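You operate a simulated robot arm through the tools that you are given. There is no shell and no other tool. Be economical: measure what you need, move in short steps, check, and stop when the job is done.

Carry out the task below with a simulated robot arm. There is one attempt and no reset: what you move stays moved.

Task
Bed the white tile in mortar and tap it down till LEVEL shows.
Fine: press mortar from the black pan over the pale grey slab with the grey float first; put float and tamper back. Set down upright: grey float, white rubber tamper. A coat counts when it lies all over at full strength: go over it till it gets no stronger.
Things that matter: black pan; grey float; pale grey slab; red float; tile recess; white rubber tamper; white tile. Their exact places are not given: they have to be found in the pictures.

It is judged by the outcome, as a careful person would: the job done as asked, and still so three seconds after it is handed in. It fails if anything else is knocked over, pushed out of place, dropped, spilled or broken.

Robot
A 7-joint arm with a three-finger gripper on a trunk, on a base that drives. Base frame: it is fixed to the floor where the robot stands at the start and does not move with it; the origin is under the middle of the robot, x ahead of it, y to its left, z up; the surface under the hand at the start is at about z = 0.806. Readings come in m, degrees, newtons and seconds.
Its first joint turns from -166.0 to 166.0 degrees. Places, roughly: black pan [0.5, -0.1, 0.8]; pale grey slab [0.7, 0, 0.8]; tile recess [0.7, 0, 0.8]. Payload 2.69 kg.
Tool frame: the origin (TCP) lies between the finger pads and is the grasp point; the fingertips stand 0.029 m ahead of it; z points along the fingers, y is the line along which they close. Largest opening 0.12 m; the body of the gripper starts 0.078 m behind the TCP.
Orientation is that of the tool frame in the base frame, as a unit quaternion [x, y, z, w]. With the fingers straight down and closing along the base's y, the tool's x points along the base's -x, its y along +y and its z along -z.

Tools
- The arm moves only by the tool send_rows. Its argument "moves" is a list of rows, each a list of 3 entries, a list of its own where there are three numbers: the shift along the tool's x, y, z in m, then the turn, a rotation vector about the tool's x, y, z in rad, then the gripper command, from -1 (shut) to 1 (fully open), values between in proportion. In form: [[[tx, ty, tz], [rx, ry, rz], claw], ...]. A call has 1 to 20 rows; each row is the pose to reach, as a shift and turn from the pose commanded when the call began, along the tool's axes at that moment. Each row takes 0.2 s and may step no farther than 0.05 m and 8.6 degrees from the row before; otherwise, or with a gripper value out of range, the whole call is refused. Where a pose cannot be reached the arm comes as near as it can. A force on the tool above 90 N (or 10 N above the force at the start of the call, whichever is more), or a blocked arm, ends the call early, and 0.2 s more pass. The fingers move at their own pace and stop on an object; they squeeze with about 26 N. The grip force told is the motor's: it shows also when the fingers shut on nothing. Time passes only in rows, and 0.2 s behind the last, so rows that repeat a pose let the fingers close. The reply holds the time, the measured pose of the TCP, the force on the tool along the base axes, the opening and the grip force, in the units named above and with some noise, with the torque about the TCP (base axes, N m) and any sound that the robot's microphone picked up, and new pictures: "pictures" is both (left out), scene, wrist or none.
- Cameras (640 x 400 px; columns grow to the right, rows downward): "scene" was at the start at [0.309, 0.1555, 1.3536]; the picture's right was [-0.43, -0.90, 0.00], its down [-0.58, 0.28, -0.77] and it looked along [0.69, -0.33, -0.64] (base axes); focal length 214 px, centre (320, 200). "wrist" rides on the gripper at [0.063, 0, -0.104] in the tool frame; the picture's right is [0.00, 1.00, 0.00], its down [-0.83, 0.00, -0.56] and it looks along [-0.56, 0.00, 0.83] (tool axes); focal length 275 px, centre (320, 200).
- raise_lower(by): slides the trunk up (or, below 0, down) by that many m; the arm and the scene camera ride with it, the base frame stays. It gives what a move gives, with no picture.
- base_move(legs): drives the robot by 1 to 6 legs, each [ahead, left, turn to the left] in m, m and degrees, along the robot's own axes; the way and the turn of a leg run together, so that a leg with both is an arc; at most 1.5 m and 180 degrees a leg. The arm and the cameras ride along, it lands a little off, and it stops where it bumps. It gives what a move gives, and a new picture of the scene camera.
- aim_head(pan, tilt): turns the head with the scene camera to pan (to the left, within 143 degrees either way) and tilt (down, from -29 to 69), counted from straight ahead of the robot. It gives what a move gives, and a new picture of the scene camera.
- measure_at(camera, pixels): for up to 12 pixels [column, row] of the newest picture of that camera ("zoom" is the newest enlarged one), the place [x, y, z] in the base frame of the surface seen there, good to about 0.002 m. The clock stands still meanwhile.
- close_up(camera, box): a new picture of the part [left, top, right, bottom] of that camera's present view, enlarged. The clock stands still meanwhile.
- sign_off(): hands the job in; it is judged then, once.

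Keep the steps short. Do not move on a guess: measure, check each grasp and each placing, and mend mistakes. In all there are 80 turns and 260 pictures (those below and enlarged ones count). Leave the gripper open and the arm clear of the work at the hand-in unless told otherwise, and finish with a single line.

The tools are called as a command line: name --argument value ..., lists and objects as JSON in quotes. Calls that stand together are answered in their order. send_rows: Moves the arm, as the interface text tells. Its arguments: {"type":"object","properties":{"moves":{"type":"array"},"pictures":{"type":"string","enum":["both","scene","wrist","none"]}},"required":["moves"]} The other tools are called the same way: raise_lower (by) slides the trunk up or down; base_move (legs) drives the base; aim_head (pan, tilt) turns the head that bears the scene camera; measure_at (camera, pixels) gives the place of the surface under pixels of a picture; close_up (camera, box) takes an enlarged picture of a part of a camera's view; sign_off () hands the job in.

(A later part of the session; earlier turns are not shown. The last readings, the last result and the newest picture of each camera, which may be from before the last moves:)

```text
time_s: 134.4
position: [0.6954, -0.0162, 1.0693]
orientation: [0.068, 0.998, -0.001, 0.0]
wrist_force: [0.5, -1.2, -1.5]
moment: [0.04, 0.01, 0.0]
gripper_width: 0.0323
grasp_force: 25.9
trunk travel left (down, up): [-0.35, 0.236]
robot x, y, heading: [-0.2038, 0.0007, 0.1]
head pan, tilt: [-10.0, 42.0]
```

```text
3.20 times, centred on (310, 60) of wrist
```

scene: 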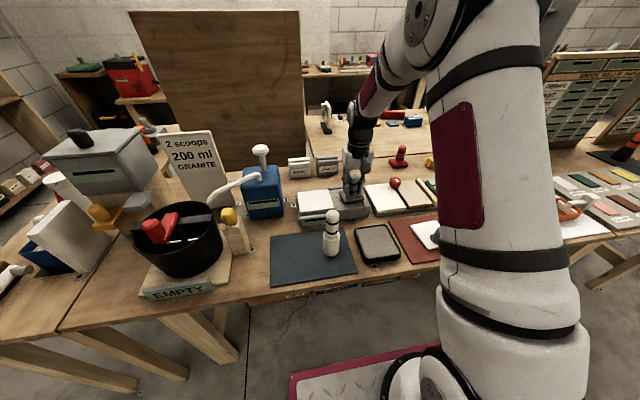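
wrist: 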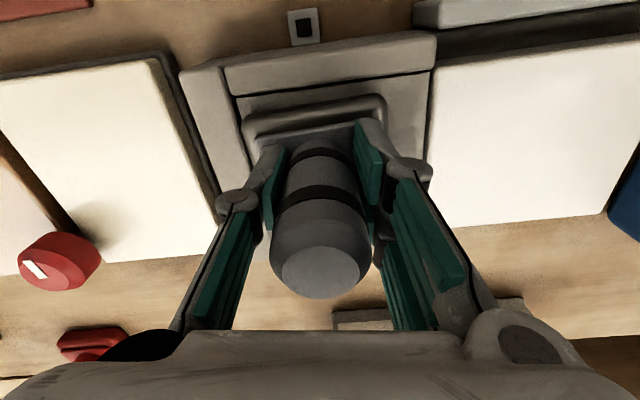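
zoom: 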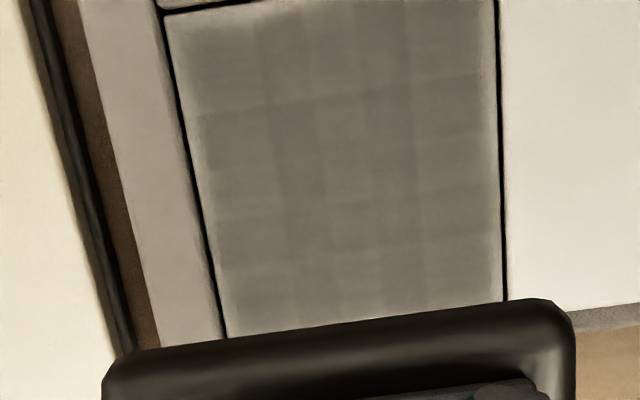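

Getting more uniform; the corners are palest. I'll repeat the reload-and-lap twice more, then look.

send_rows --moves '[[[0.03, -0.011, 0.01], [0, 0, 0], -1], [[0.065, -0.023, 0.03], [0, 0, 0], -1], [[0.1, -0.036, 0.05], [0, 0, 0], -1], [[0.135, -0.048, 0.08], [0, 0, 0], -1], [[0.17, -0.06, 0.11], [0, 0, 0], -1], [[0.2, -0.068, 0.14], [0, 0, 0], -1], [[0.2148, -0.0708, 0.17], [0, 0, 0], -1], [[0.2148, -0.0708, 0.19], [0, 0, 0], -1], [[0.2148, -0.0708, 0.196], [0, 0, 0], -1], [[0.2148, -0.0708, 0.198], [0, 0, 0], -1], [[0.22, -0.0708, 0.198], [0, 0, 0], -1], [[0.2148, -0.0708, 0.198], [0, 0, 0], -1], [[0.21, -0.0708, 0.198], [0, 0, 0], -1], [[0.2148, -0.0708, 0.198], [0, 0, 0], -1]]' --pictures "none"

send_rows --moves '[[[0, 0, -0.01], [0, 0, 0], -1], [[0, 0, -0.045], [0, 0, 0], -1], [[-0.04, 0.012, -0.05], [0, 0, 0], -1], [[-0.085, 0.026, -0.05], [0, 0, 0], -1], [[-0.13, 0.039, -0.05], [0, 0, 0], -1], [[-0.17, 0.05, -0.05], [0, 0, 0], -1], [[-0.2037, 0.0605, -0.045], [0, 0, 0], -1], [[-0.2037, 0.0605, -0.028], [0, 0, 0], -1], [[-0.2037, 0.0605, -0.02], [0, 0, 0], -1], [[-0.2037, 0.0605, -0.0175], [0, 0, 0], -1], [[-0.2065, 0.0588, -0.0175], [0, 0, 0], -1], [[-0.2051, 0.069, -0.0175], [0, 0, 0], -1], [[-0.2038, 0.0791, -0.0175], [0, 0, 0], -1], [[-0.2024, 0.0893, -0.0175], [0, 0, 0], -1], [[-0.2038, 0.0791, -0.0175], [0, 0, 0], -1], [[-0.2051, 0.069, -0.0175], [0, 0, 0], -1], [[-0.2065, 0.0588, -0.0175], [0, 0, 0], -1], [[-0.2051, 0.069, -0.0175], [0, 0, 0], -1], [[-0.2065, 0.0588, -0.0175], [0, 0, 0], -1]]' --pictures "none"

send_rows --moves '[[[0.011, -0.0015, 0], [0, 0, 0], -1], [[0.022, -0.003, 0], [0, 0, 0], -1], [[0.033, -0.0045, 0], [0, 0, 0], -1], [[0.0436, -0.0059, 0], [0, 0, 0], -1], [[0.0436, -0.0059, 0], [0, 0, 0], -1], [[0.045, 0.0045, 0], [0, 0, 0], -1], [[0.0463, 0.0145, 0], [0, 0, 0], -1], [[0.0477, 0.0246, 0], [0, 0, 0], -1], [[0.0477, 0.0246, 0], [0, 0, 0], -1], [[0.0367, 0.0261, 0], [0, 0, 0], -1], [[0.0257, 0.0276, 0], [0, 0, 0], -1], [[0.0147, 0.0291, 0], [0, 0, 0], -1], [[0.0041, 0.0305, 0], [0, 0, 0], -1], [[0.0028, 0.0205, 0], [0, 0, 0], -1], [[0.0014, 0.0103, 0], [0, 0, 0], -1], [[0, 0, 0], [0, 0, 0], -1], [[0.011, -0.0015, 0], [0, 0, 0], -1], [[0.022, -0.003, 0], [0, 0, 0], -1]]' --pictures "none"

send_rows --moves '[[[0.0, 0.01, -0.03], [0, 0, 0], -1], [[0, 0.015, -0.06], [0, 0, 0], -1], [[0, 0.015, -0.09], [0, 0, 0], -1], [[-0.01, 0.015, -0.12], [0, 0, 0], -1], [[-0.02, 0.015, -0.15], [0, 0, 0], -1], [[-0.03, 0.015, -0.18], [0, 0, 0], -1], [[-0.03, 0.015, -0.18], [0, 0, 0], -1]]' --pictures "none"

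send_rows --moves '[[[0.03, -0.011, 0.01], [0, 0, 0], -1], [[0.065, -0.023, 0.03], [0, 0, 0], -1], [[0.1, -0.036, 0.05], [0, 0, 0], -1], [[0.135, -0.048, 0.08], [0, 0, 0], -1], [[0.17, -0.06, 0.11], [0, 0, 0], -1], [[0.2, -0.068, 0.14], [0, 0, 0], -1], [[0.2148, -0.0708, 0.17], [0, 0, 0], -1], [[0.2148, -0.0708, 0.19], [0, 0, 0], -1], [[0.2148, -0.0708, 0.196], [0, 0, 0], -1], [[0.2148, -0.0708, 0.198], [0, 0, 0], -1], [[0.22, -0.0708, 0.198], [0, 0, 0], -1], [[0.2148, -0.0708, 0.198], [0, 0, 0], -1], [[0.21, -0.0708, 0.198], [0, 0, 0], -1], [[0.2148, -0.0708, 0.198], [0, 0, 0], -1]]' --pictures "none"

send_rows --moves '[[[0, 0, -0.01], [0, 0, 0], -1], [[0, 0, -0.045], [0, 0, 0], -1], [[-0.04, 0.012, -0.05], [0, 0, 0], -1], [[-0.085, 0.026, -0.05], [0, 0, 0], -1], [[-0.13, 0.039, -0.05], [0, 0, 0], -1], [[-0.17, 0.05, -0.05], [0, 0, 0], -1], [[-0.2037, 0.0605, -0.045], [0, 0, 0], -1], [[-0.2037, 0.0605, -0.028], [0, 0, 0], -1], [[-0.2037, 0.0605, -0.02], [0, 0, 0], -1], [[-0.2037, 0.0605, -0.0175], [0, 0, 0], -1], [[-0.2065, 0.0588, -0.0175], [0, 0, 0], -1], [[-0.2051, 0.069, -0.0175], [0, 0, 0], -1], [[-0.2038, 0.0791, -0.0175], [0, 0, 0], -1], [[-0.2024, 0.0893, -0.0175], [0, 0, 0], -1], [[-0.2038, 0.0791, -0.0175], [0, 0, 0], -1], [[-0.2051, 0.069, -0.0175], [0, 0, 0], -1], [[-0.2065, 0.0588, -0.0175], [0, 0, 0], -1], [[-0.2051, 0.069, -0.0175], [0, 0, 0], -1], [[-0.2065, 0.0588, -0.0175], [0, 0, 0], -1]]' --pictures "none"

send_rows --moves '[[[0.011, -0.0015, 0], [0, 0, 0], -1], [[0.022, -0.003, 0], [0, 0, 0], -1], [[0.033, -0.0045, 0], [0, 0, 0], -1], [[0.0436, -0.0059, 0], [0, 0, 0], -1], [[0.0436, -0.0059, 0], [0, 0, 0], -1], [[0.045, 0.0045, 0], [0, 0, 0], -1], [[0.0463, 0.0145, 0], [0, 0, 0], -1], [[0.0477, 0.0246, 0], [0, 0, 0], -1], [[0.0477, 0.0246, 0], [0, 0, 0], -1], [[0.0367, 0.0261, 0], [0, 0, 0], -1], [[0.0257, 0.0276, 0], [0, 0, 0], -1], [[0.0147, 0.0291, 0], [0, 0, 0], -1], [[0.0041, 0.0305, 0], [0, 0, 0], -1], [[0.0028, 0.0205, 0], [0, 0, 0], -1], [[0.0014, 0.0103, 0], [0, 0, 0], -1], [[0, 0, 0], [0, 0, 0], -1], [[0.011, -0.0015, 0], [0, 0, 0], -1], [[0.022, -0.003, 0], [0, 0, 0], -1]]' --pictures "none"

send_rows --moves '[[[0.0, 0.01, -0.03], [0, 0, 0], -1], [[0, 0.015, -0.06], [0, 0, 0], -1], [[0, 0.015, -0.09], [0, 0, 0], -1], [[-0.01, 0.015, -0.12], [0, 0, 0], -1], [[-0.02, 0.015, -0.15], [0, 0, 0], -1], [[-0.03, 0.015, -0.18], [0, 0, 0], -1], [[-0.03, 0.015, -0.18], [0, 0, 0], -1]]' --pictures "none"

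close_up --camera "wrist" --box '[210, 0, 410, 120]'

```text
time_s: 137.4
position: [0.4718, -0.0602, 0.8717]
orientation: [0.069, 0.998, 0.0, 0.002]
wrist_force: [-4.2, -12.5, 61.0]
moment: [0.07, 0.79, -0.05]
gripper_width: 0.032
grasp_force: 26.3
trunk travel left (down, up): [-0.35, 0.236]
robot x, y, heading: [-0.207, -0.0012, -0.3]
head pan, tilt: [-10.0, 42.0]
```

```text
time_s: 141.4
position: [0.6866, -0.0253, 0.8939]
orientation: [0.067, 0.998, 0.002, 0.006]
wrist_force: [2.4, 18.5, 49.7]
moment: [1.32, -1.59, 0.47]
gripper_width: 0.0322
grasp_force: 25.9
trunk travel left (down, up): [-0.35, 0.236]
robot x, y, heading: [-0.2007, 0.0016, -0.0]
head pan, tilt: [-10.0, 42.0]
```

```text
time_s: 145.2
position: [0.6663, -0.0284, 0.889]
orientation: [0.067, 0.998, 0.001, 0.005]
wrist_force: [19.7, 16.6, 31.1]
moment: [0.64, -0.11, 0.26]
gripper_width: 0.0323
grasp_force: 26.0
trunk travel left (down, up): [-0.35, 0.236]
robot x, y, heading: [-0.2038, 0.0, 0.0]
head pan, tilt: [-10.0, 42.0]
```

```text
time_s: 146.8
position: [0.6954, -0.0175, 1.0692]
orientation: [0.069, 0.998, 0.001, -0.001]
wrist_force: [0.9, -0.4, -1.6]
moment: [0.0, 0.01, 0.0]
gripper_width: 0.032
grasp_force: 25.7
trunk travel left (down, up): [-0.35, 0.236]
robot x, y, heading: [-0.206, -0.0004, -0.1]
head pan, tilt: [-10.0, 42.0]
```

```text
time_s: 149.8
position: [0.4715, -0.0601, 0.872]
orientation: [0.068, 0.998, 0.001, 0.003]
wrist_force: [-7.0, -7.6, 75.2]
moment: [0.31, 0.9, -0.06]
gripper_width: 0.0324
grasp_force: 26.4
trunk travel left (down, up): [-0.35, 0.236]
robot x, y, heading: [-0.2093, 0.0027, 0.3]
head pan, tilt: [-10.0, 42.0]
```

```text
time_s: 153.8
position: [0.6838, -0.0244, 0.8883]
orientation: [0.066, 0.998, 0.001, 0.0]
wrist_force: [-13.8, 23.8, 39.4]
moment: [0.66, 0.38, -0.27]
gripper_width: 0.0322
grasp_force: 25.9
trunk travel left (down, up): [-0.35, 0.236]
robot x, y, heading: [-0.2041, -0.0034, 0.0]
head pan, tilt: [-10.0, 42.0]
```

```text
time_s: 157.6
position: [0.6662, -0.028, 0.8885]
orientation: [0.067, 0.998, 0.0, 0.005]
wrist_force: [19.4, 15.3, 31.9]
moment: [0.62, -0.26, 0.23]
gripper_width: 0.032
grasp_force: 26.3
trunk travel left (down, up): [-0.35, 0.236]
robot x, y, heading: [-0.2055, 0.0015, 0.1]
head pan, tilt: [-10.0, 42.0]
```

```text
time_s: 159.2
position: [0.6946, -0.0163, 1.0674]
orientation: [0.068, 0.998, 0.0, -0.001]
wrist_force: [0.3, 0.3, -2.1]
moment: [0.0, 0.02, 0.02]
gripper_width: 0.0322
grasp_force: 26.0
trunk travel left (down, up): [-0.35, 0.236]
robot x, y, heading: [-0.2042, 0.0017, -0.1]
head pan, tilt: [-10.0, 42.0]
```

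```text
3.20 times, centred on (310, 60) of wrist
```

zoom: 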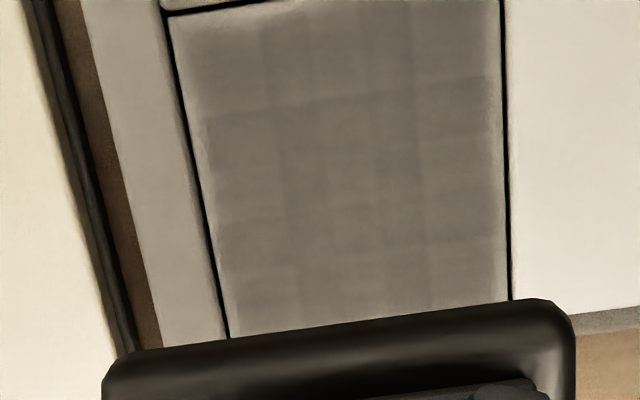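

It has barely strengthened since the previous look. I'll do one more lap to confirm it's saturated, keeping 1 mm off the far rim, which the float climbed once.

send_rows --moves '[[[0.03, -0.011, 0.01], [0, 0, 0], -1], [[0.065, -0.023, 0.03], [0, 0, 0], -1], [[0.1, -0.036, 0.05], [0, 0, 0], -1], [[0.135, -0.048, 0.08], [0, 0, 0], -1], [[0.17, -0.06, 0.11], [0, 0, 0], -1], [[0.2, -0.068, 0.14], [0, 0, 0], -1], [[0.2148, -0.0708, 0.17], [0, 0, 0], -1], [[0.2148, -0.0708, 0.19], [0, 0, 0], -1], [[0.2148, -0.0708, 0.195], [0, 0, 0], -1], [[0.2148, -0.0708, 0.1972], [0, 0, 0], -1], [[0.22, -0.0708, 0.1972], [0, 0, 0], -1], [[0.2148, -0.0708, 0.1972], [0, 0, 0], -1], [[0.21, -0.0708, 0.1972], [0, 0, 0], -1], [[0.2148, -0.0708, 0.1972], [0, 0, 0], -1]]' --pictures "none"

send_rows --moves '[[[0, 0, -0.01], [0, 0, 0], -1], [[0, 0, -0.045], [0, 0, 0], -1], [[-0.04, 0.012, -0.05], [0, 0, 0], -1], [[-0.085, 0.026, -0.05], [0, 0, 0], -1], [[-0.13, 0.039, -0.05], [0, 0, 0], -1], [[-0.17, 0.05, -0.05], [0, 0, 0], -1], [[-0.2037, 0.0605, -0.045], [0, 0, 0], -1], [[-0.2037, 0.0605, -0.028], [0, 0, 0], -1], [[-0.2037, 0.0605, -0.02], [0, 0, 0], -1], [[-0.2037, 0.0605, -0.0179], [0, 0, 0], -1], [[-0.2055, 0.0588, -0.0179], [0, 0, 0], -1], [[-0.2041, 0.069, -0.0179], [0, 0, 0], -1], [[-0.2028, 0.0791, -0.0179], [0, 0, 0], -1], [[-0.2014, 0.0893, -0.0179], [0, 0, 0], -1], [[-0.2028, 0.0791, -0.0179], [0, 0, 0], -1], [[-0.2041, 0.069, -0.0179], [0, 0, 0], -1], [[-0.2055, 0.0588, -0.0179], [0, 0, 0], -1], [[-0.2041, 0.069, -0.0179], [0, 0, 0], -1], [[-0.2055, 0.0588, -0.0179], [0, 0, 0], -1]]' --pictures "none"

send_rows --moves '[[[0.011, -0.0015, 0], [0, 0, 0], -1], [[0.022, -0.003, 0], [0, 0, 0], -1], [[0.033, -0.0045, 0], [0, 0, 0], -1], [[0.0426, -0.0059, 0], [0, 0, 0], -1], [[0.0426, -0.0059, 0], [0, 0, 0], -1], [[0.044, 0.0045, 0], [0, 0, 0], -1], [[0.0453, 0.0145, 0], [0, 0, 0], -1], [[0.0467, 0.0246, 0], [0, 0, 0], -1], [[0.0467, 0.0246, 0], [0, 0, 0], -1], [[0.0357, 0.0261, 0], [0, 0, 0], -1], [[0.0247, 0.0276, 0], [0, 0, 0], -1], [[0.0147, 0.0291, 0], [0, 0, 0], -1], [[0.0041, 0.0305, 0], [0, 0, 0], -1], [[0.0028, 0.0205, 0], [0, 0, 0], -1], [[0.0014, 0.0103, 0], [0, 0, 0], -1], [[0, 0, 0], [0, 0, 0], -1], [[0.011, -0.0015, 0], [0, 0, 0], -1], [[0.021, -0.003, 0], [0, 0, 0], -1]]' --pictures "none"

send_rows --moves '[[[0.0, 0.01, -0.03], [0, 0, 0], -1], [[0, 0.015, -0.06], [0, 0, 0], -1], [[0, 0.015, -0.09], [0, 0, 0], -1], [[-0.01, 0.015, -0.12], [0, 0, 0], -1], [[-0.02, 0.015, -0.15], [0, 0, 0], -1], [[-0.03, 0.015, -0.18], [0, 0, 0], -1], [[-0.03, 0.015, -0.18], [0, 0, 0], -1]]' --pictures "none"

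close_up --camera "wrist" --box '[210, 0, 410, 120]'

close_up --camera "wrist" --box '[0, 0, 640, 400]'

```text
time_s: 162.2
position: [0.4719, -0.0607, 0.8717]
orientation: [0.068, 0.998, 0.0, 0.002]
wrist_force: [-8.2, -3.9, 72.8]
moment: [0.39, 0.93, -0.04]
gripper_width: 0.032
grasp_force: 26.4
trunk travel left (down, up): [-0.35, 0.236]
robot x, y, heading: [-0.2022, 0.002, 0.0]
head pan, tilt: [-10.0, 42.0]
```

```text
time_s: 166.2
position: [0.683, -0.0257, 0.8897]
orientation: [0.067, 0.998, 0.001, 0.001]
wrist_force: [-0.7, 9.2, 35.0]
moment: [0.26, -0.02, -0.31]
gripper_width: 0.0322
grasp_force: 25.6
trunk travel left (down, up): [-0.35, 0.236]
robot x, y, heading: [-0.2008, -0.0009, 0.1]
head pan, tilt: [-10.0, 42.0]
```

```text
time_s: 170.0
position: [0.6647, -0.0282, 0.8883]
orientation: [0.067, 0.998, 0.0, 0.004]
wrist_force: [15.6, 10.0, 31.9]
moment: [0.51, 0.16, 0.27]
gripper_width: 0.0323
grasp_force: 26.2
trunk travel left (down, up): [-0.35, 0.236]
robot x, y, heading: [-0.2072, 0.0037, -0.1]
head pan, tilt: [-10.0, 42.0]
```

```text
time_s: 171.6
position: [0.6971, -0.0159, 1.0652]
orientation: [0.068, 0.998, 0.0, 0.0]
wrist_force: [0.2, 0.3, -1.3]
moment: [-0.02, 0.0, 0.01]
gripper_width: 0.0321
grasp_force: 26.0
trunk travel left (down, up): [-0.35, 0.236]
robot x, y, heading: [-0.2036, 0.0011, 0.1]
head pan, tilt: [-10.0, 42.0]
```

```text
3.20 times, centred on (310, 60) of wrist
```

zoom: 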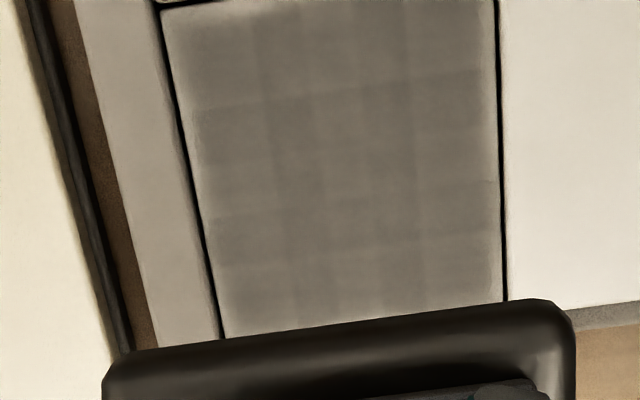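

```text
1.00 times, centred on (320, 200) of wrist (not enlarged: the box is as wide or as high as the picture)
```

zoom: 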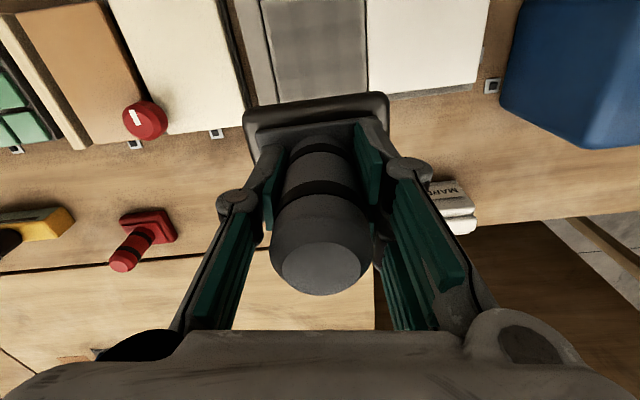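

The last lap brought no further strengthening. The faint bands are in fixed places and the coat is even right out to the edges, so the coat is done. Next I return the float to its mat at (0.479, 0.203), keeping high over the tamper.

send_rows --moves '[[[0.02, -0.003, 0], [0, 0, 0], -1], [[0.06, -0.008, 0], [0, 0, 0], -1], [[0.1, -0.0136, 0], [0, 0, 0], -1], [[0.14, -0.019, 0], [0, 0, 0], -1], [[0.18, -0.0244, 0], [0, 0, 0], -1], [[0.2131, -0.0289, 0], [0, 0, 0], -1], [[0.217, 0.0, 0], [0, 0, 0], -1], [[0.2222, 0.038, 0], [0, 0, 0], -1], [[0.2276, 0.078, 0], [0, 0, 0], -1], [[0.233, 0.118, 0], [0, 0, 0], -1], [[0.2385, 0.158, 0], [0, 0, 0], -1], [[0.243, 0.1913, 0], [0, 0, 0], -1], [[0.243, 0.1913, 0.04], [0, 0, 0], -1], [[0.243, 0.1913, 0.08], [0, 0, 0], -1], [[0.243, 0.1913, 0.12], [0, 0, 0], -1], [[0.243, 0.1913, 0.16], [0, 0, 0], -1], [[0.243, 0.1913, 0.19], [0, 0, 0], -1], [[0.243, 0.1913, 0.19], [0, 0, 0], -1]]'

```text
time_s: 175.4
position: [0.48, 0.2023, 0.879]
orientation: [0.068, 0.998, 0.0, 0.0]
wrist_force: [-0.4, -0.1, -1.8]
moment: [0.01, -0.01, 0.0]
gripper_width: 0.0324
grasp_force: 25.9
trunk travel left (down, up): [-0.35, 0.236]
robot x, y, heading: [-0.2033, 0.0011, -0.1]
head pan, tilt: [-10.0, 42.0]
```

scene: 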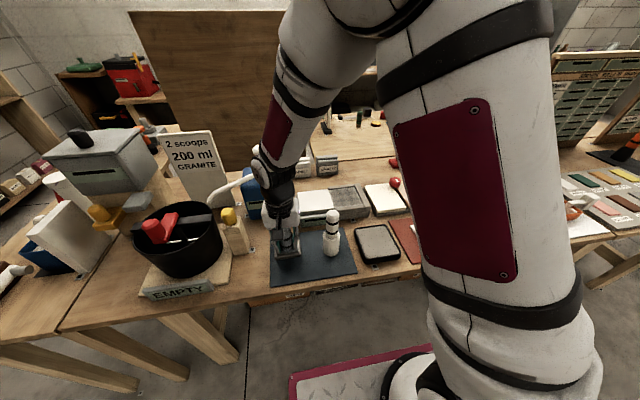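
wrist: 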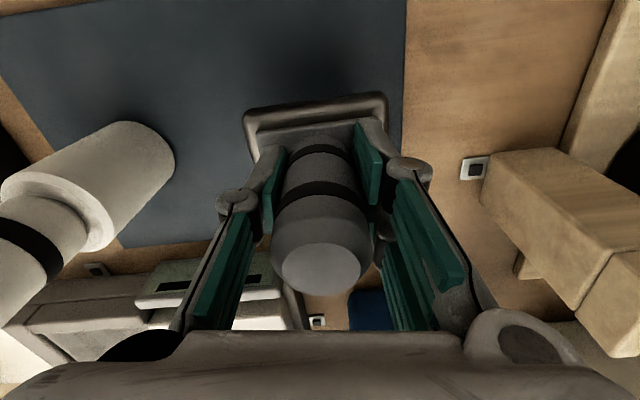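

send_rows --moves '[[[0, 0, 0.014], [0, 0, 0], -1], [[0, 0, 0.024], [0, 0, 0], -1], [[0, 0, 0.028], [0, 0, 0], -1], [[0, 0, 0.0295], [0, 0, 0], -1], [[0, 0, 0.0295], [0, 0, 0], -1]]' --pictures "none"

```text
time_s: 176.6
position: [0.4793, 0.2039, 0.8505]
orientation: [0.069, 0.998, 0.0, 0.001]
wrist_force: [-2.6, -8.1, 30.8]
moment: [-0.21, 0.09, -0.08]
gripper_width: 0.0324
grasp_force: 26.1
trunk travel left (down, up): [-0.35, 0.236]
robot x, y, heading: [-0.2004, 0.0037, -0.2]
head pan, tilt: [-10.0, 42.0]
```

It's seated on the mat. I'll ease the pressure, open, and rise.

send_rows --moves '[[[0, 0, -0.001], [0, 0, 0], -1], [[0, 0, -0.0015], [0, 0, 0], 0], [[0, 0, -0.0015], [0, 0, 0], 0.5], [[0, 0, -0.0015], [0, 0, 0], 1], [[0, 0, -0.0015], [0, 0, 0], 1], [[0, 0, -0.03], [0, 0, 0], 1], [[0, 0, -0.07], [0, 0, 0], 1], [[0, 0, -0.11], [0, 0, 0], 1], [[0, 0, -0.15], [0, 0, 0], 1], [[0, 0, -0.18], [0, 0, 0], 1], [[0, 0, -0.18], [0, 0, 0], 1]]'

close_up --camera "scene" --box '[260, 200, 480, 290]'

```text
time_s: 179.0
position: [0.4789, 0.2039, 1.0283]
orientation: [0.068, 0.998, 0.0, -0.001]
wrist_force: [-0.3, 0.2, 0.3]
moment: [0.01, 0.01, -0.03]
gripper_width: 0.1201
grasp_force: 0.0
trunk travel left (down, up): [-0.35, 0.236]
robot x, y, heading: [-0.2017, -0.0014, -0.0]
head pan, tilt: [-10.0, 42.0]
```

scene: 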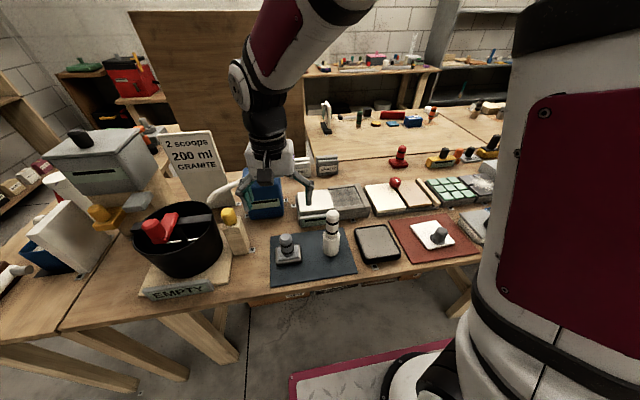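
wrist: 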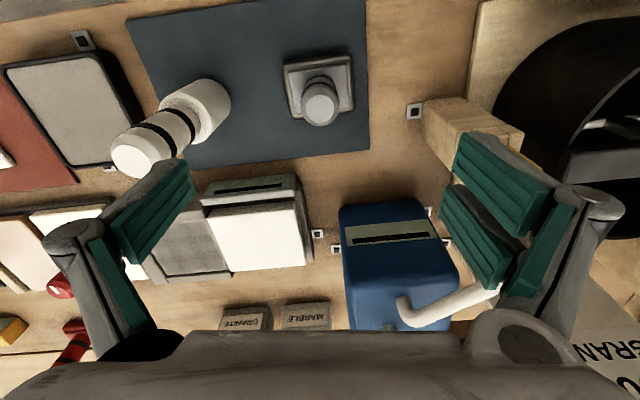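

```text
2.91 times, centred on (370, 245) of scene
```

zoom: 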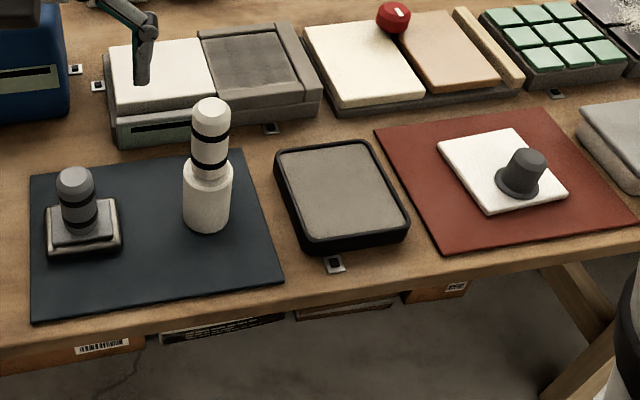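

The float is back upright, the coat is visibly even, and nothing is displaced. Next is the white tile with its knob on the red mat, so the arm goes above it, un-yawing on the way.

send_rows --moves '[[[0, 0, -0.02], [0, 0, -0.07], 1], [[-0.0052, -0.041, -0.02], [0, 0, -0.135], 1], [[-0.0104, -0.082, -0.02], [0, 0, -0.135], 1], [[-0.0156, -0.123, -0.02], [0, 0, -0.135], 1], [[-0.0208, -0.164, -0.02], [0, 0, -0.135], 1], [[-0.026, -0.205, -0.02], [0, 0, -0.135], 1], [[-0.0312, -0.246, -0.02], [0, 0, -0.135], 1], [[-0.0364, -0.287, -0.02], [0, 0, -0.135], 1], [[-0.0416, -0.328, -0.02], [0, 0, -0.135], 1], [[-0.0468, -0.369, -0.02], [0, 0, -0.135], 1], [[-0.052, -0.41, -0.02], [0, 0, -0.135], 1], [[-0.0571, -0.4504, -0.02], [0, 0, -0.135], 1], [[-0.0571, -0.4504, 0.02], [0, 0, -0.135], 1], [[-0.0571, -0.4504, 0.05], [0, 0, -0.135], 1], [[-0.0571, -0.4504, 0.05], [0, 0, -0.135], 1]]' --pictures "wrist"

```text
time_s: 182.2
position: [0.4755, -0.2497, 0.9752]
orientation: [0.001, 1.0, -0.001, 0.0]
wrist_force: [-0.1, -0.1, -0.2]
moment: [-0.03, -0.01, 0.0]
gripper_width: 0.1198
grasp_force: 0.1
trunk travel left (down, up): [-0.35, 0.236]
robot x, y, heading: [-0.204, -0.0025, -0.1]
head pan, tilt: [-10.0, 42.0]
```

wrist: 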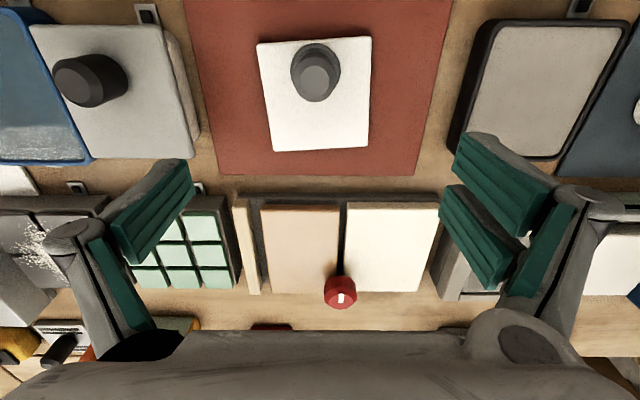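

measure_at --camera "wrist" --pixels '[[257, 44], [371, 37], [274, 150], [366, 147], [313, 79], [313, 66], [313, 92], [300, 79], [326, 79], [291, 68], [339, 68], [315, 46]]'

close_up --camera "wrist" --box '[240, 20, 390, 160]'

close_up --camera "scene" --box '[395, 205, 475, 265]'

```text
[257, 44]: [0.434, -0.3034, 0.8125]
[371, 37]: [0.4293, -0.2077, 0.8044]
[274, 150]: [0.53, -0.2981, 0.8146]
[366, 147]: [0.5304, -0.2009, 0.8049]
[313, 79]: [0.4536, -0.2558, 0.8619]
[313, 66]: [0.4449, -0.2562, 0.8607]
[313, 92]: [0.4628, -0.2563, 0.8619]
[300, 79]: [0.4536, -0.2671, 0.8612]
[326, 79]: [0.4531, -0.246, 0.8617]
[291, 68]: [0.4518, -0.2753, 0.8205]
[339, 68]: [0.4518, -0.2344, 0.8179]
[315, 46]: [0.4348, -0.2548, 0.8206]
```

```text
2.86 times, centred on (315, 90) of wrist
```

zoom: 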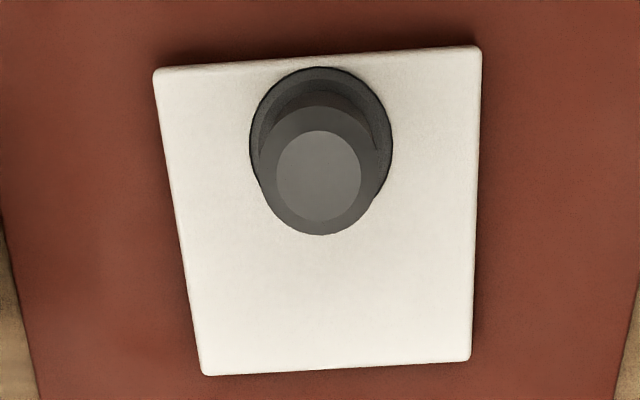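

```text
6.67 times, centred on (435, 235) of scene
```

zoom: 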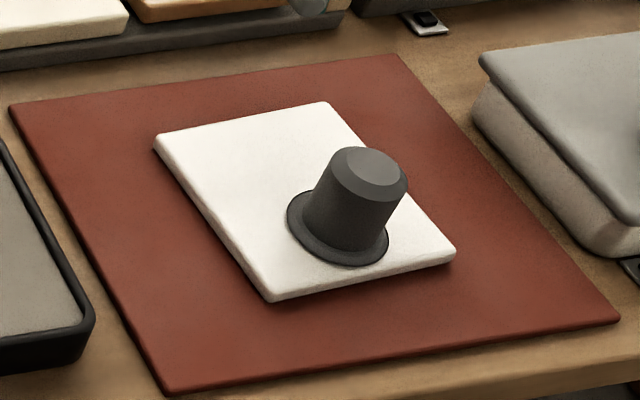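

The knob is off-centre on the tile, with its axis at (0.4535, -0.256). I need the tile's corners exactly.

measure_at --camera "wrist" --pixels '[[260, 47], [369, 40], [275.5, 148], [365.5, 144], [315, 42], [267, 97], [367, 92], [320, 147], [313, 120], [302, 84], [325, 84]]'

measure_at --camera "zoom" --pixels '[[158, 138], [325, 104], [452, 250], [275, 294], [372, 167], [340, 172], [402, 180], [310, 220], [388, 225], [345, 250], [350, 205], [345, 230]]'

```text
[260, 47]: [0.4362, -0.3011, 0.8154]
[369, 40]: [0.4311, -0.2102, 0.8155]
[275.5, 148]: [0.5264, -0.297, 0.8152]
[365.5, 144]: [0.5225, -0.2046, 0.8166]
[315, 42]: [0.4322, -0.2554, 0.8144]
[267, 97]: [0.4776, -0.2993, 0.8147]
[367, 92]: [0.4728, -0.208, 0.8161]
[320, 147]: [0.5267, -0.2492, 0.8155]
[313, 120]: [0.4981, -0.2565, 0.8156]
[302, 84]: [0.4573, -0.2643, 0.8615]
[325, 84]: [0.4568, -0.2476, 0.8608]
```

```text
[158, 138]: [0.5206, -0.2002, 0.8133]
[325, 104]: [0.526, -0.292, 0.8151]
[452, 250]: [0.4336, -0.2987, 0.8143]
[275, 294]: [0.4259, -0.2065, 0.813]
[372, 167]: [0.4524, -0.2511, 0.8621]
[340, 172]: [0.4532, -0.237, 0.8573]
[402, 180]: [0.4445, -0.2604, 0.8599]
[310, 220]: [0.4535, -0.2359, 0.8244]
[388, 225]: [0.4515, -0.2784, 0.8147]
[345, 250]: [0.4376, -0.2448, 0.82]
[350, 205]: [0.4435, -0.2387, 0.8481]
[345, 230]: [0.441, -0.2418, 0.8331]
```

The tile is about 0.092 m square, turned 2.7° CCW, centre (0.4788, -0.2532). The knob is 25 mm toward the robot from centre. To keep the tile from drooping I'll close the fingers along that offset, so the wrist turns 87.3° over the knob axis.

send_rows --moves '[[[0.002, -0.0006, 0], [0, 0, 0.1385], 0.2], [[0.004, -0.0012, 0], [0, 0, 0.277], 0.2], [[0.006, -0.0018, 0], [0, 0, 0.4155], 0.2], [[0.008, -0.0024, 0], [0, 0, 0.554], 0.2], [[0.01, -0.003, 0], [0, 0, 0.6925], 0.2], [[0.012, -0.0036, 0], [0, 0, 0.831], 0.2], [[0.014, -0.0042, 0], [0, 0, 0.9695], 0.2], [[0.016, -0.0048, 0], [0, 0, 1.108], 0.2], [[0.018, -0.0054, 0], [0, 0, 1.2465], 0.2], [[0.02, -0.006, 0], [0, 0, 1.385], 0.2], [[0.022, -0.0063, 0], [0, 0, 1.524], 0.2], [[0.022, -0.0063, 0.03], [0, 0, 1.524], 0.2], [[0.022, -0.0063, 0.055], [0, 0, 1.524], 0.2], [[0.022, -0.0063, 0.055], [0, 0, 1.524], 0.2]]'

```text
time_s: 185.2
position: [0.4543, -0.2581, 0.9213]
orientation: [0.691, 0.723, 0.0, 0.0]
wrist_force: [-0.5, 0.4, -0.2]
moment: [0.02, 0.0, -0.02]
gripper_width: 0.0719
grasp_force: 0.0
trunk travel left (down, up): [-0.35, 0.236]
robot x, y, heading: [-0.2032, 0.0022, -0.1]
head pan, tilt: [-10.0, 42.0]
```

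scene: 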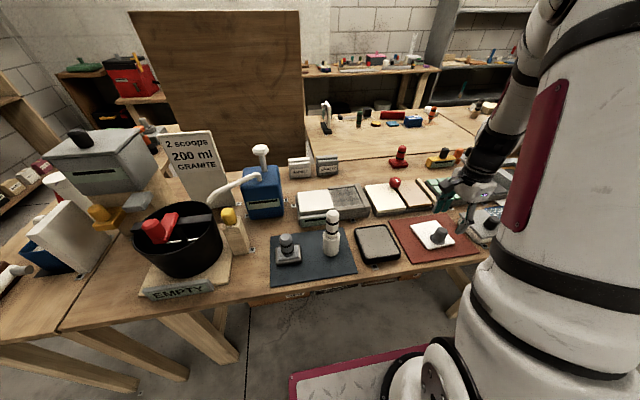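
wrist: 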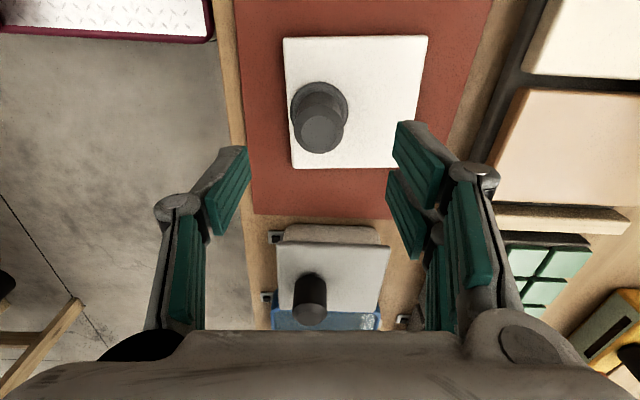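

The knob is centred between the fingers (column 320). I'll descend to 0.853, close, and lift 1.5 cm as a test.

send_rows --moves '[[[0.002, 0, 0.035], [0, 0, 0], 0.2], [[0.002, 0, 0.06], [0, 0, 0], 0.2], [[0.002, 0, 0.068], [0, 0, 0], 0.2], [[0.002, 0, 0.068], [0, 0, 0], -1], [[0.002, 0, 0.068], [0, 0, 0], -1], [[0.002, 0, 0.068], [0, 0, 0], -1], [[0.002, 0, 0.068], [0, 0, 0], -1], [[0.002, 0, 0.064], [0, 0, 0], -1], [[0.002, 0, 0.06], [0, 0, 0], -1], [[0.002, 0, 0.056], [0, 0, 0], -1], [[0.002, 0, 0.053], [0, 0, 0], -1], [[0.002, 0, 0.053], [0, 0, 0], -1]]'

close_up --camera "scene" --box '[395, 205, 475, 265]'

```text
time_s: 187.8
position: [0.4518, -0.254, 0.8686]
orientation: [0.691, 0.723, 0.0, 0.0]
wrist_force: [0.5, -0.4, -1.5]
moment: [-0.01, 0.03, 0.0]
gripper_width: 0.0304
grasp_force: 25.8
trunk travel left (down, up): [-0.35, 0.236]
robot x, y, heading: [-0.2027, 0.0016, -0.3]
head pan, tilt: [-10.0, 42.0]
```

scene: 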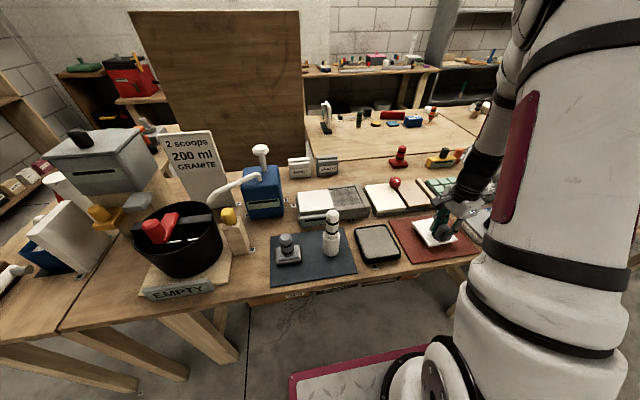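
wrist: 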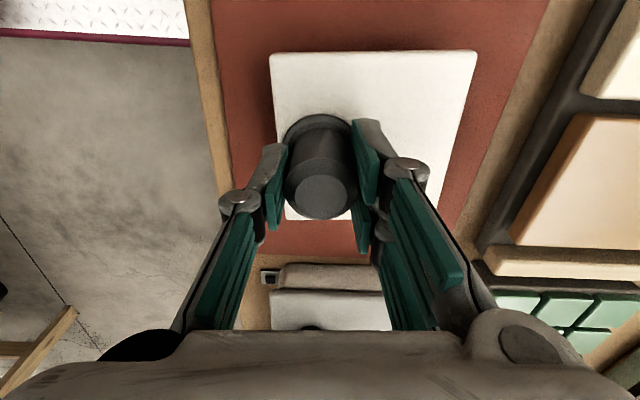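

```text
6.67 times, centred on (435, 235) of scene
```

zoom: 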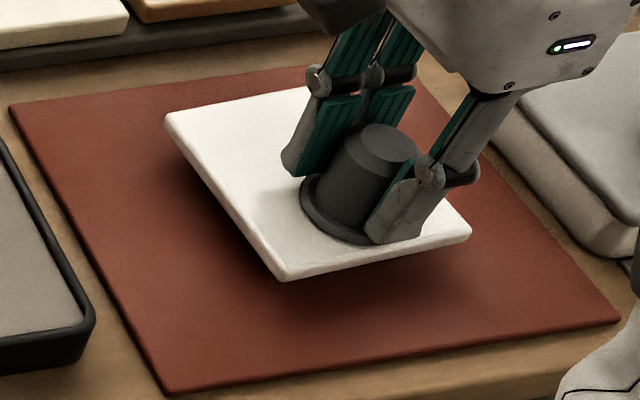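

The tile is lifted level. I'll measure its corners relative to TCP in this hold.

measure_at --camera "wrist" --pixels '[[272, 56], [474, 53], [288, 215], [436, 217], [370, 54], [455, 130], [278, 110], [375, 218]]'

measure_at --camera "zoom" --pixels '[[168, 118], [284, 274], [466, 232], [225, 195], [375, 255], [240, 105]]'

```text
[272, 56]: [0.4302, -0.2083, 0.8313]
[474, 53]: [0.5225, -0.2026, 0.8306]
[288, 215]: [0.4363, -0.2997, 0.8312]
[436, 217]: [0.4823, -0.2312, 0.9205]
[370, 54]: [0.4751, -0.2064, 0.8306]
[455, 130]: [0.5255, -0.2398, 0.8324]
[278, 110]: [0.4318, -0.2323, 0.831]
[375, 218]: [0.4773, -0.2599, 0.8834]
```

```text
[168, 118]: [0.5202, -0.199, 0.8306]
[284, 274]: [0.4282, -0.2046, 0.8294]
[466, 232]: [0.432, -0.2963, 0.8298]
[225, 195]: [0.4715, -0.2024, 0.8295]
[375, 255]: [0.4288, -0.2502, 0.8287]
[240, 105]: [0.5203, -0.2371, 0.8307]
```

Level hold; tile centre is TCP + (0.0265, 0.003), turned about 3.2° CCW. The scene view of the recess is clear now, so I'll measure its edges.

close_up --camera "scene" --box '[295, 175, 385, 230]'

```text
7.11 times, centred on (340, 202) of scene
```

zoom: 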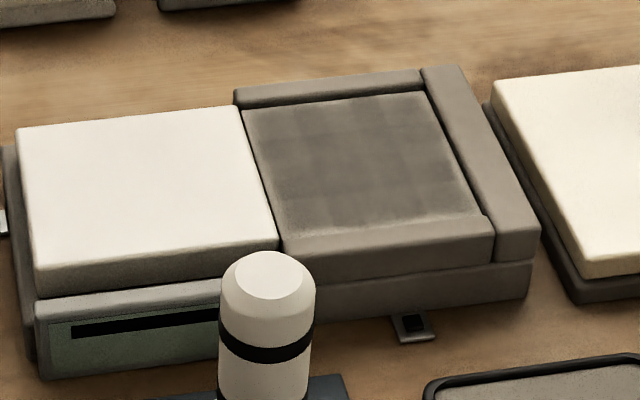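

measure_at --camera "zoom" --pixels '[[380, 225], [380, 231], [480, 206], [484, 212], [428, 95], [436, 95], [455, 150], [462, 150], [335, 103], [335, 95], [262, 160], [254, 160]]'

measure_at --camera "zoom" --pixels '[[285, 235], [300, 245], [250, 112], [243, 112], [30, 265], [265, 240], [20, 135], [235, 110], [240, 150], [490, 250], [420, 240], [380, 88]]'

```text
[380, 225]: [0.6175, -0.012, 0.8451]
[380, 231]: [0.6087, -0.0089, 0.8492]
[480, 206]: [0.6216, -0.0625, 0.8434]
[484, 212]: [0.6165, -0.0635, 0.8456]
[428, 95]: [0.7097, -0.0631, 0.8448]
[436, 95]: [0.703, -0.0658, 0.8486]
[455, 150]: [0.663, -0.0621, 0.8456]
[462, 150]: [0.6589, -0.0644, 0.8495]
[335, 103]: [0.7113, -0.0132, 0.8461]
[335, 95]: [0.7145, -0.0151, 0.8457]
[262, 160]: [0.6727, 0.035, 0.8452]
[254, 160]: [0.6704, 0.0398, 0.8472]
```

```text
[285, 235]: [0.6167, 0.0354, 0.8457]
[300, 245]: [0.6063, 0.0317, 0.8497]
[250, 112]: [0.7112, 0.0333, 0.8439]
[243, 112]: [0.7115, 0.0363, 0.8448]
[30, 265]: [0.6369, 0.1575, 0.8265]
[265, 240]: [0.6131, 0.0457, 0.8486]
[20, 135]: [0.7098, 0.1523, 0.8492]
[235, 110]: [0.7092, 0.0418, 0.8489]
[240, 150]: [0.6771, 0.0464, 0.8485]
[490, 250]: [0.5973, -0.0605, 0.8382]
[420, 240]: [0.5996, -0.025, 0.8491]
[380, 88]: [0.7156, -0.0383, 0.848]
```

Recess spans x 0.612–0.7125, y -0.0635–0.0385 (about 100 mm), centre (0.6625, -0.0125). The tile is 93 mm, so about 3.5 mm play all round. I'll lift, carry around over the pan, then forward and hover above the recess, squaring the yaw.

send_rows --moves '[[[0, 0, -0.015], [0, 0, 0], -1], [[0, 0, -0.04], [0, 0, 0], -1], [[0, 0, -0.07], [0, 0, 0], -1], [[0, 0, -0.09], [0, 0, 0.02], -1], [[0.015, 0.0007, -0.09], [0, 0, 0.04], -1], [[0.045, 0.002, -0.09], [0, 0, 0.056], -1], [[0.08, 0.0036, -0.09], [0, 0, 0.056], -1], [[0.115, 0.0052, -0.09], [0, 0, 0.056], -1], [[0.15, 0.0068, -0.09], [0, 0, 0.056], -1], [[0.185, 0.0084, -0.09], [0, 0, 0.056], -1], [[0.215, 0.0098, -0.09], [0, 0, 0.056], -1], [[0.2403, 0.0109, -0.09], [0, 0, 0.056], -1], [[0.239, 0.035, -0.09], [0, 0, 0.056], -1], [[0.2375, 0.07, -0.09], [0, 0, 0.056], -1], [[0.236, 0.105, -0.09], [0, 0, 0.056], -1], [[0.2345, 0.14, -0.09], [0, 0, 0.056], -1], [[0.233, 0.175, -0.09], [0, 0, 0.056], -1], [[0.232, 0.1942, -0.09], [0, 0, 0.056], -1], [[0.232, 0.1942, -0.09], [0, 0, 0.056], -1]]'

close_up --camera "scene" --box '[295, 155, 385, 230]'

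```text
time_s: 191.8
position: [0.6367, -0.0142, 0.9586]
orientation: [0.711, 0.704, 0.0, 0.0]
wrist_force: [-0.8, -0.4, -1.0]
moment: [0.01, 0.02, 0.0]
gripper_width: 0.0302
grasp_force: 25.5
trunk travel left (down, up): [-0.35, 0.236]
robot x, y, heading: [-0.2016, 0.0003, -0.2]
head pan, tilt: [-10.0, 42.0]
```

scene: 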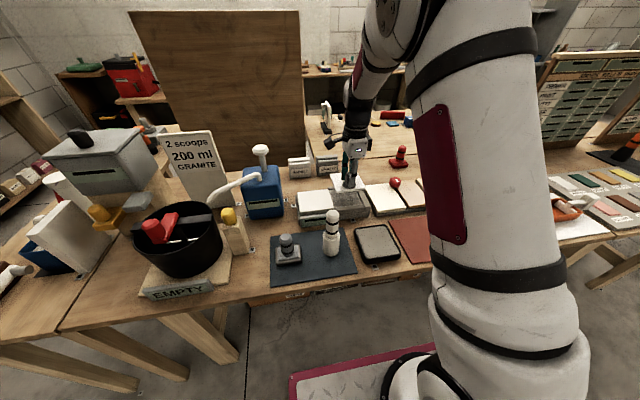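
wrist: 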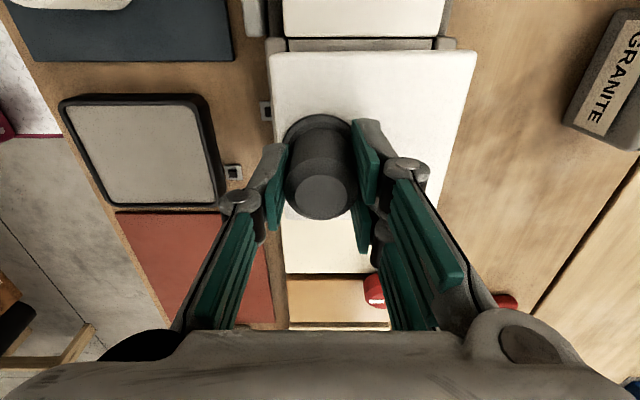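

```text
5.33 times, centred on (340, 192) of scene
```

zoom: 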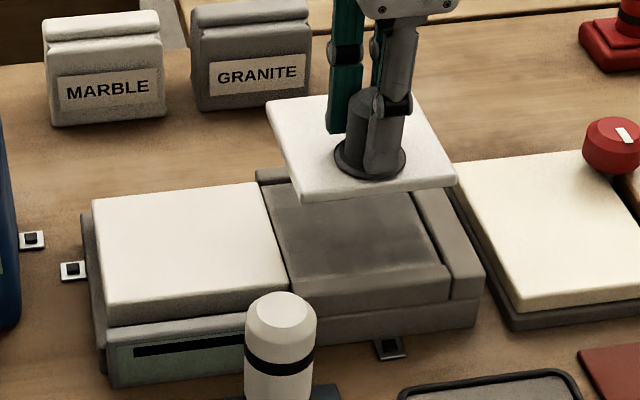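

measure_at --camera "zoom" --pixels '[[306, 195], [452, 180], [271, 104], [288, 150], [380, 190], [300, 100]]'

measure_at --camera "wrist" --pixels '[[274, 57], [472, 54], [370, 55], [455, 130], [278, 110], [288, 268]]'

```text
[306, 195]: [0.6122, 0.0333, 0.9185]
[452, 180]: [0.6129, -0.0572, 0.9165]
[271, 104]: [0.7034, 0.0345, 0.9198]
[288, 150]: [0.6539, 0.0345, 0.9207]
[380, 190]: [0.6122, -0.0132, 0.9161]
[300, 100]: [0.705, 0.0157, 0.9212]
```

```text
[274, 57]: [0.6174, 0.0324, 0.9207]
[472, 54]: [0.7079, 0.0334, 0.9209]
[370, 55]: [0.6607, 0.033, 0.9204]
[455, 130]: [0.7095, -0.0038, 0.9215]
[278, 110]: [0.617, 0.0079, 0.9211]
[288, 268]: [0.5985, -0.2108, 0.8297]
```

The two cameras differ by about 3 mm. Comparing tile to recess within each view suggests shifting 1.5–3 mm forward, so I'll take 2 mm. I'll lower to just above the rims and look.

send_rows --moves '[[[0, 0.002, 0.02], [0, 0, 0], -1], [[0, 0.002, 0.04], [0, 0, 0], -1], [[0, 0.002, 0.054], [0, 0, 0], -1], [[0, 0.002, 0.054], [0, 0, 0], -1]]' --pictures "wrist"

close_up --camera "scene" --box '[315, 170, 385, 225]'

```text
time_s: 192.8
position: [0.6382, -0.0124, 0.907]
orientation: [0.711, 0.704, 0.0, 0.001]
wrist_force: [0.2, -0.4, -1.9]
moment: [-0.02, 0.06, 0.0]
gripper_width: 0.0301
grasp_force: 25.9
trunk travel left (down, up): [-0.35, 0.236]
robot x, y, heading: [-0.2041, -0.0064, -0.1]
head pan, tilt: [-10.0, 42.0]
```

wrist: 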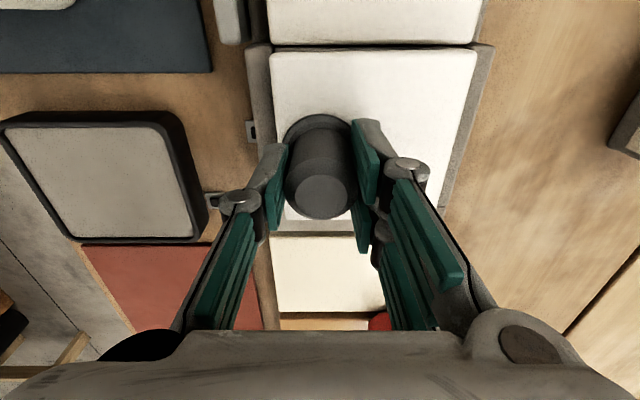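

```text
7.27 times, centred on (350, 198) of scene
```

zoom: 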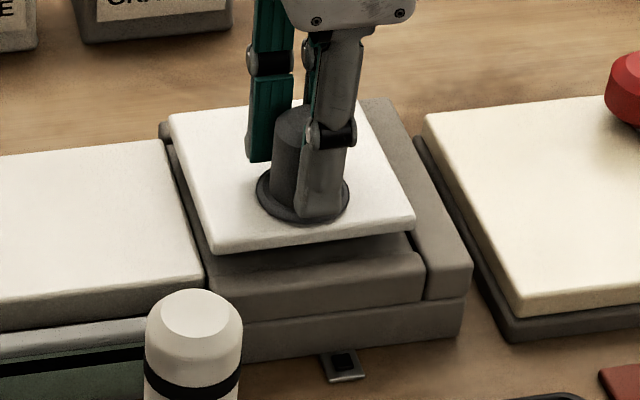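

It's centred over the recess. Lowering to contact.

send_rows --moves '[[[0, 0, 0.006], [0, 0, 0], -1], [[0, 0, 0.009], [0, 0, 0], -1], [[0, 0, 0.011], [0, 0, 0], -1], [[0, 0, 0.0125], [0, 0, 0], -1], [[0, 0, 0.0125], [0, 0, 0], -1]]' --pictures "none"

close_up --camera "scene" --box '[315, 170, 385, 225]'

```text
time_s: 194.0
position: [0.6384, -0.0139, 0.894]
orientation: [0.711, 0.703, 0.0, 0.0]
wrist_force: [-0.6, -1.3, 2.3]
moment: [0.11, -0.16, 0.0]
gripper_width: 0.0304
grasp_force: 26.4
trunk travel left (down, up): [-0.35, 0.236]
robot x, y, heading: [-0.2037, -0.0003, -0.1]
head pan, tilt: [-10.0, 42.0]
```

```text
7.27 times, centred on (350, 198) of scene
```

zoom: 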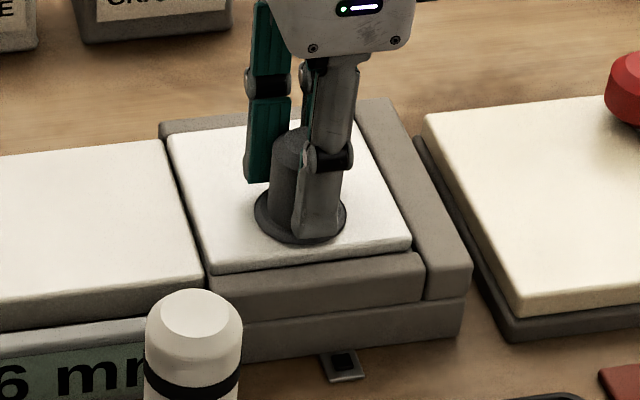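

The tile is in the recess and the display woke up ("…6 mm"). I'll release and rise.

send_rows --moves '[[[0, 0, 0.0008], [0, 0, 0], -1], [[0, 0, 0.0005], [0, 0, 0], -0.3], [[0, 0, 0.0], [0, 0, 0], 0.1], [[0, 0, 0.0], [0, 0, 0], 0.2], [[0, 0, -0.02], [0, 0, 0], 0.2], [[0, 0, -0.05], [0, 0, 0], 0.2], [[0, 0, -0.09], [0, 0, 0], 0.2], [[0, 0, -0.13], [0, 0, 0], 0.2], [[0, 0, -0.17], [0, 0, 0], 0.2], [[0, 0, -0.17], [0, 0, 0], 0.2]]'

close_up --camera "scene" --box '[290, 165, 385, 240]'

close_up --camera "wrist" --box '[200, 0, 480, 200]'

```text
time_s: 196.2
position: [0.6396, -0.0141, 1.0635]
orientation: [0.711, 0.703, -0.001, 0.0]
wrist_force: [-0.5, 0.0, 0.8]
moment: [0.0, 0.01, 0.0]
gripper_width: 0.072
grasp_force: 0.0
trunk travel left (down, up): [-0.35, 0.236]
robot x, y, heading: [-0.2011, -0.0005, -0.4]
head pan, tilt: [-10.0, 42.0]
```

scene: 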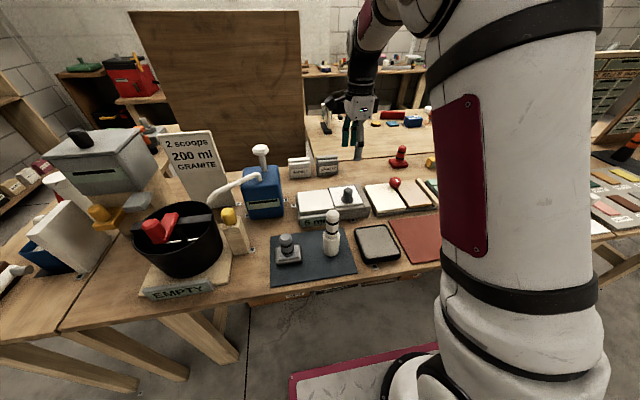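
wrist: 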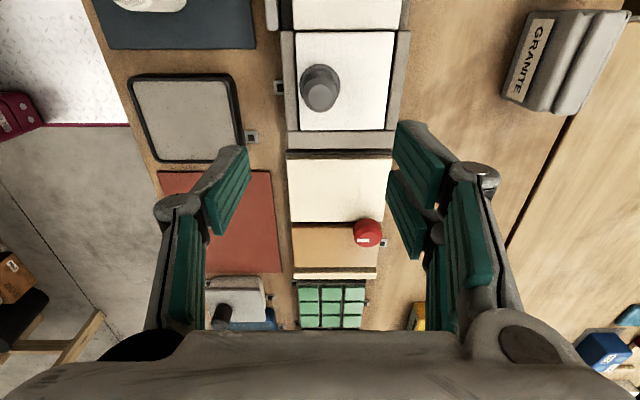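

```text
5.33 times, centred on (338, 202) of scene
```

zoom: 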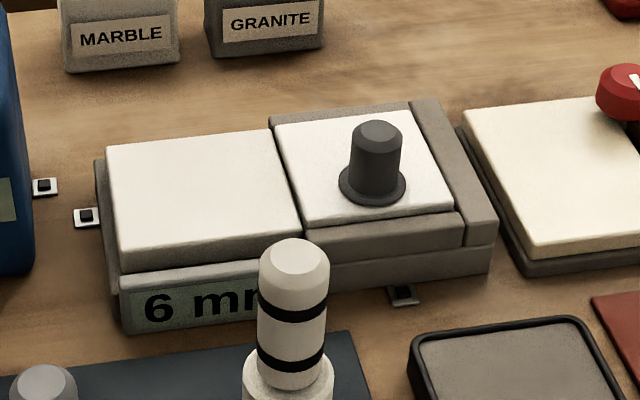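

```text
2.00 times, centred on (340, 100) of wrist
```

zoom: 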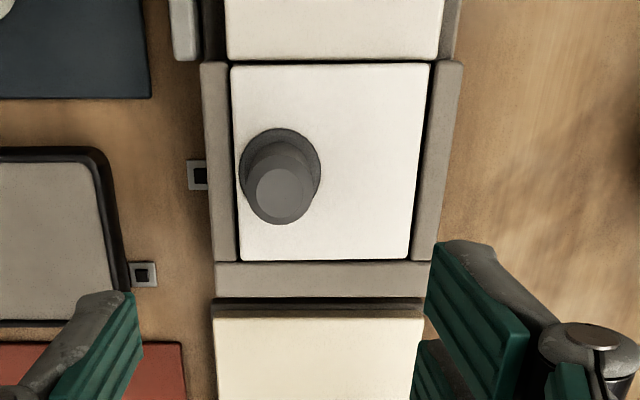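

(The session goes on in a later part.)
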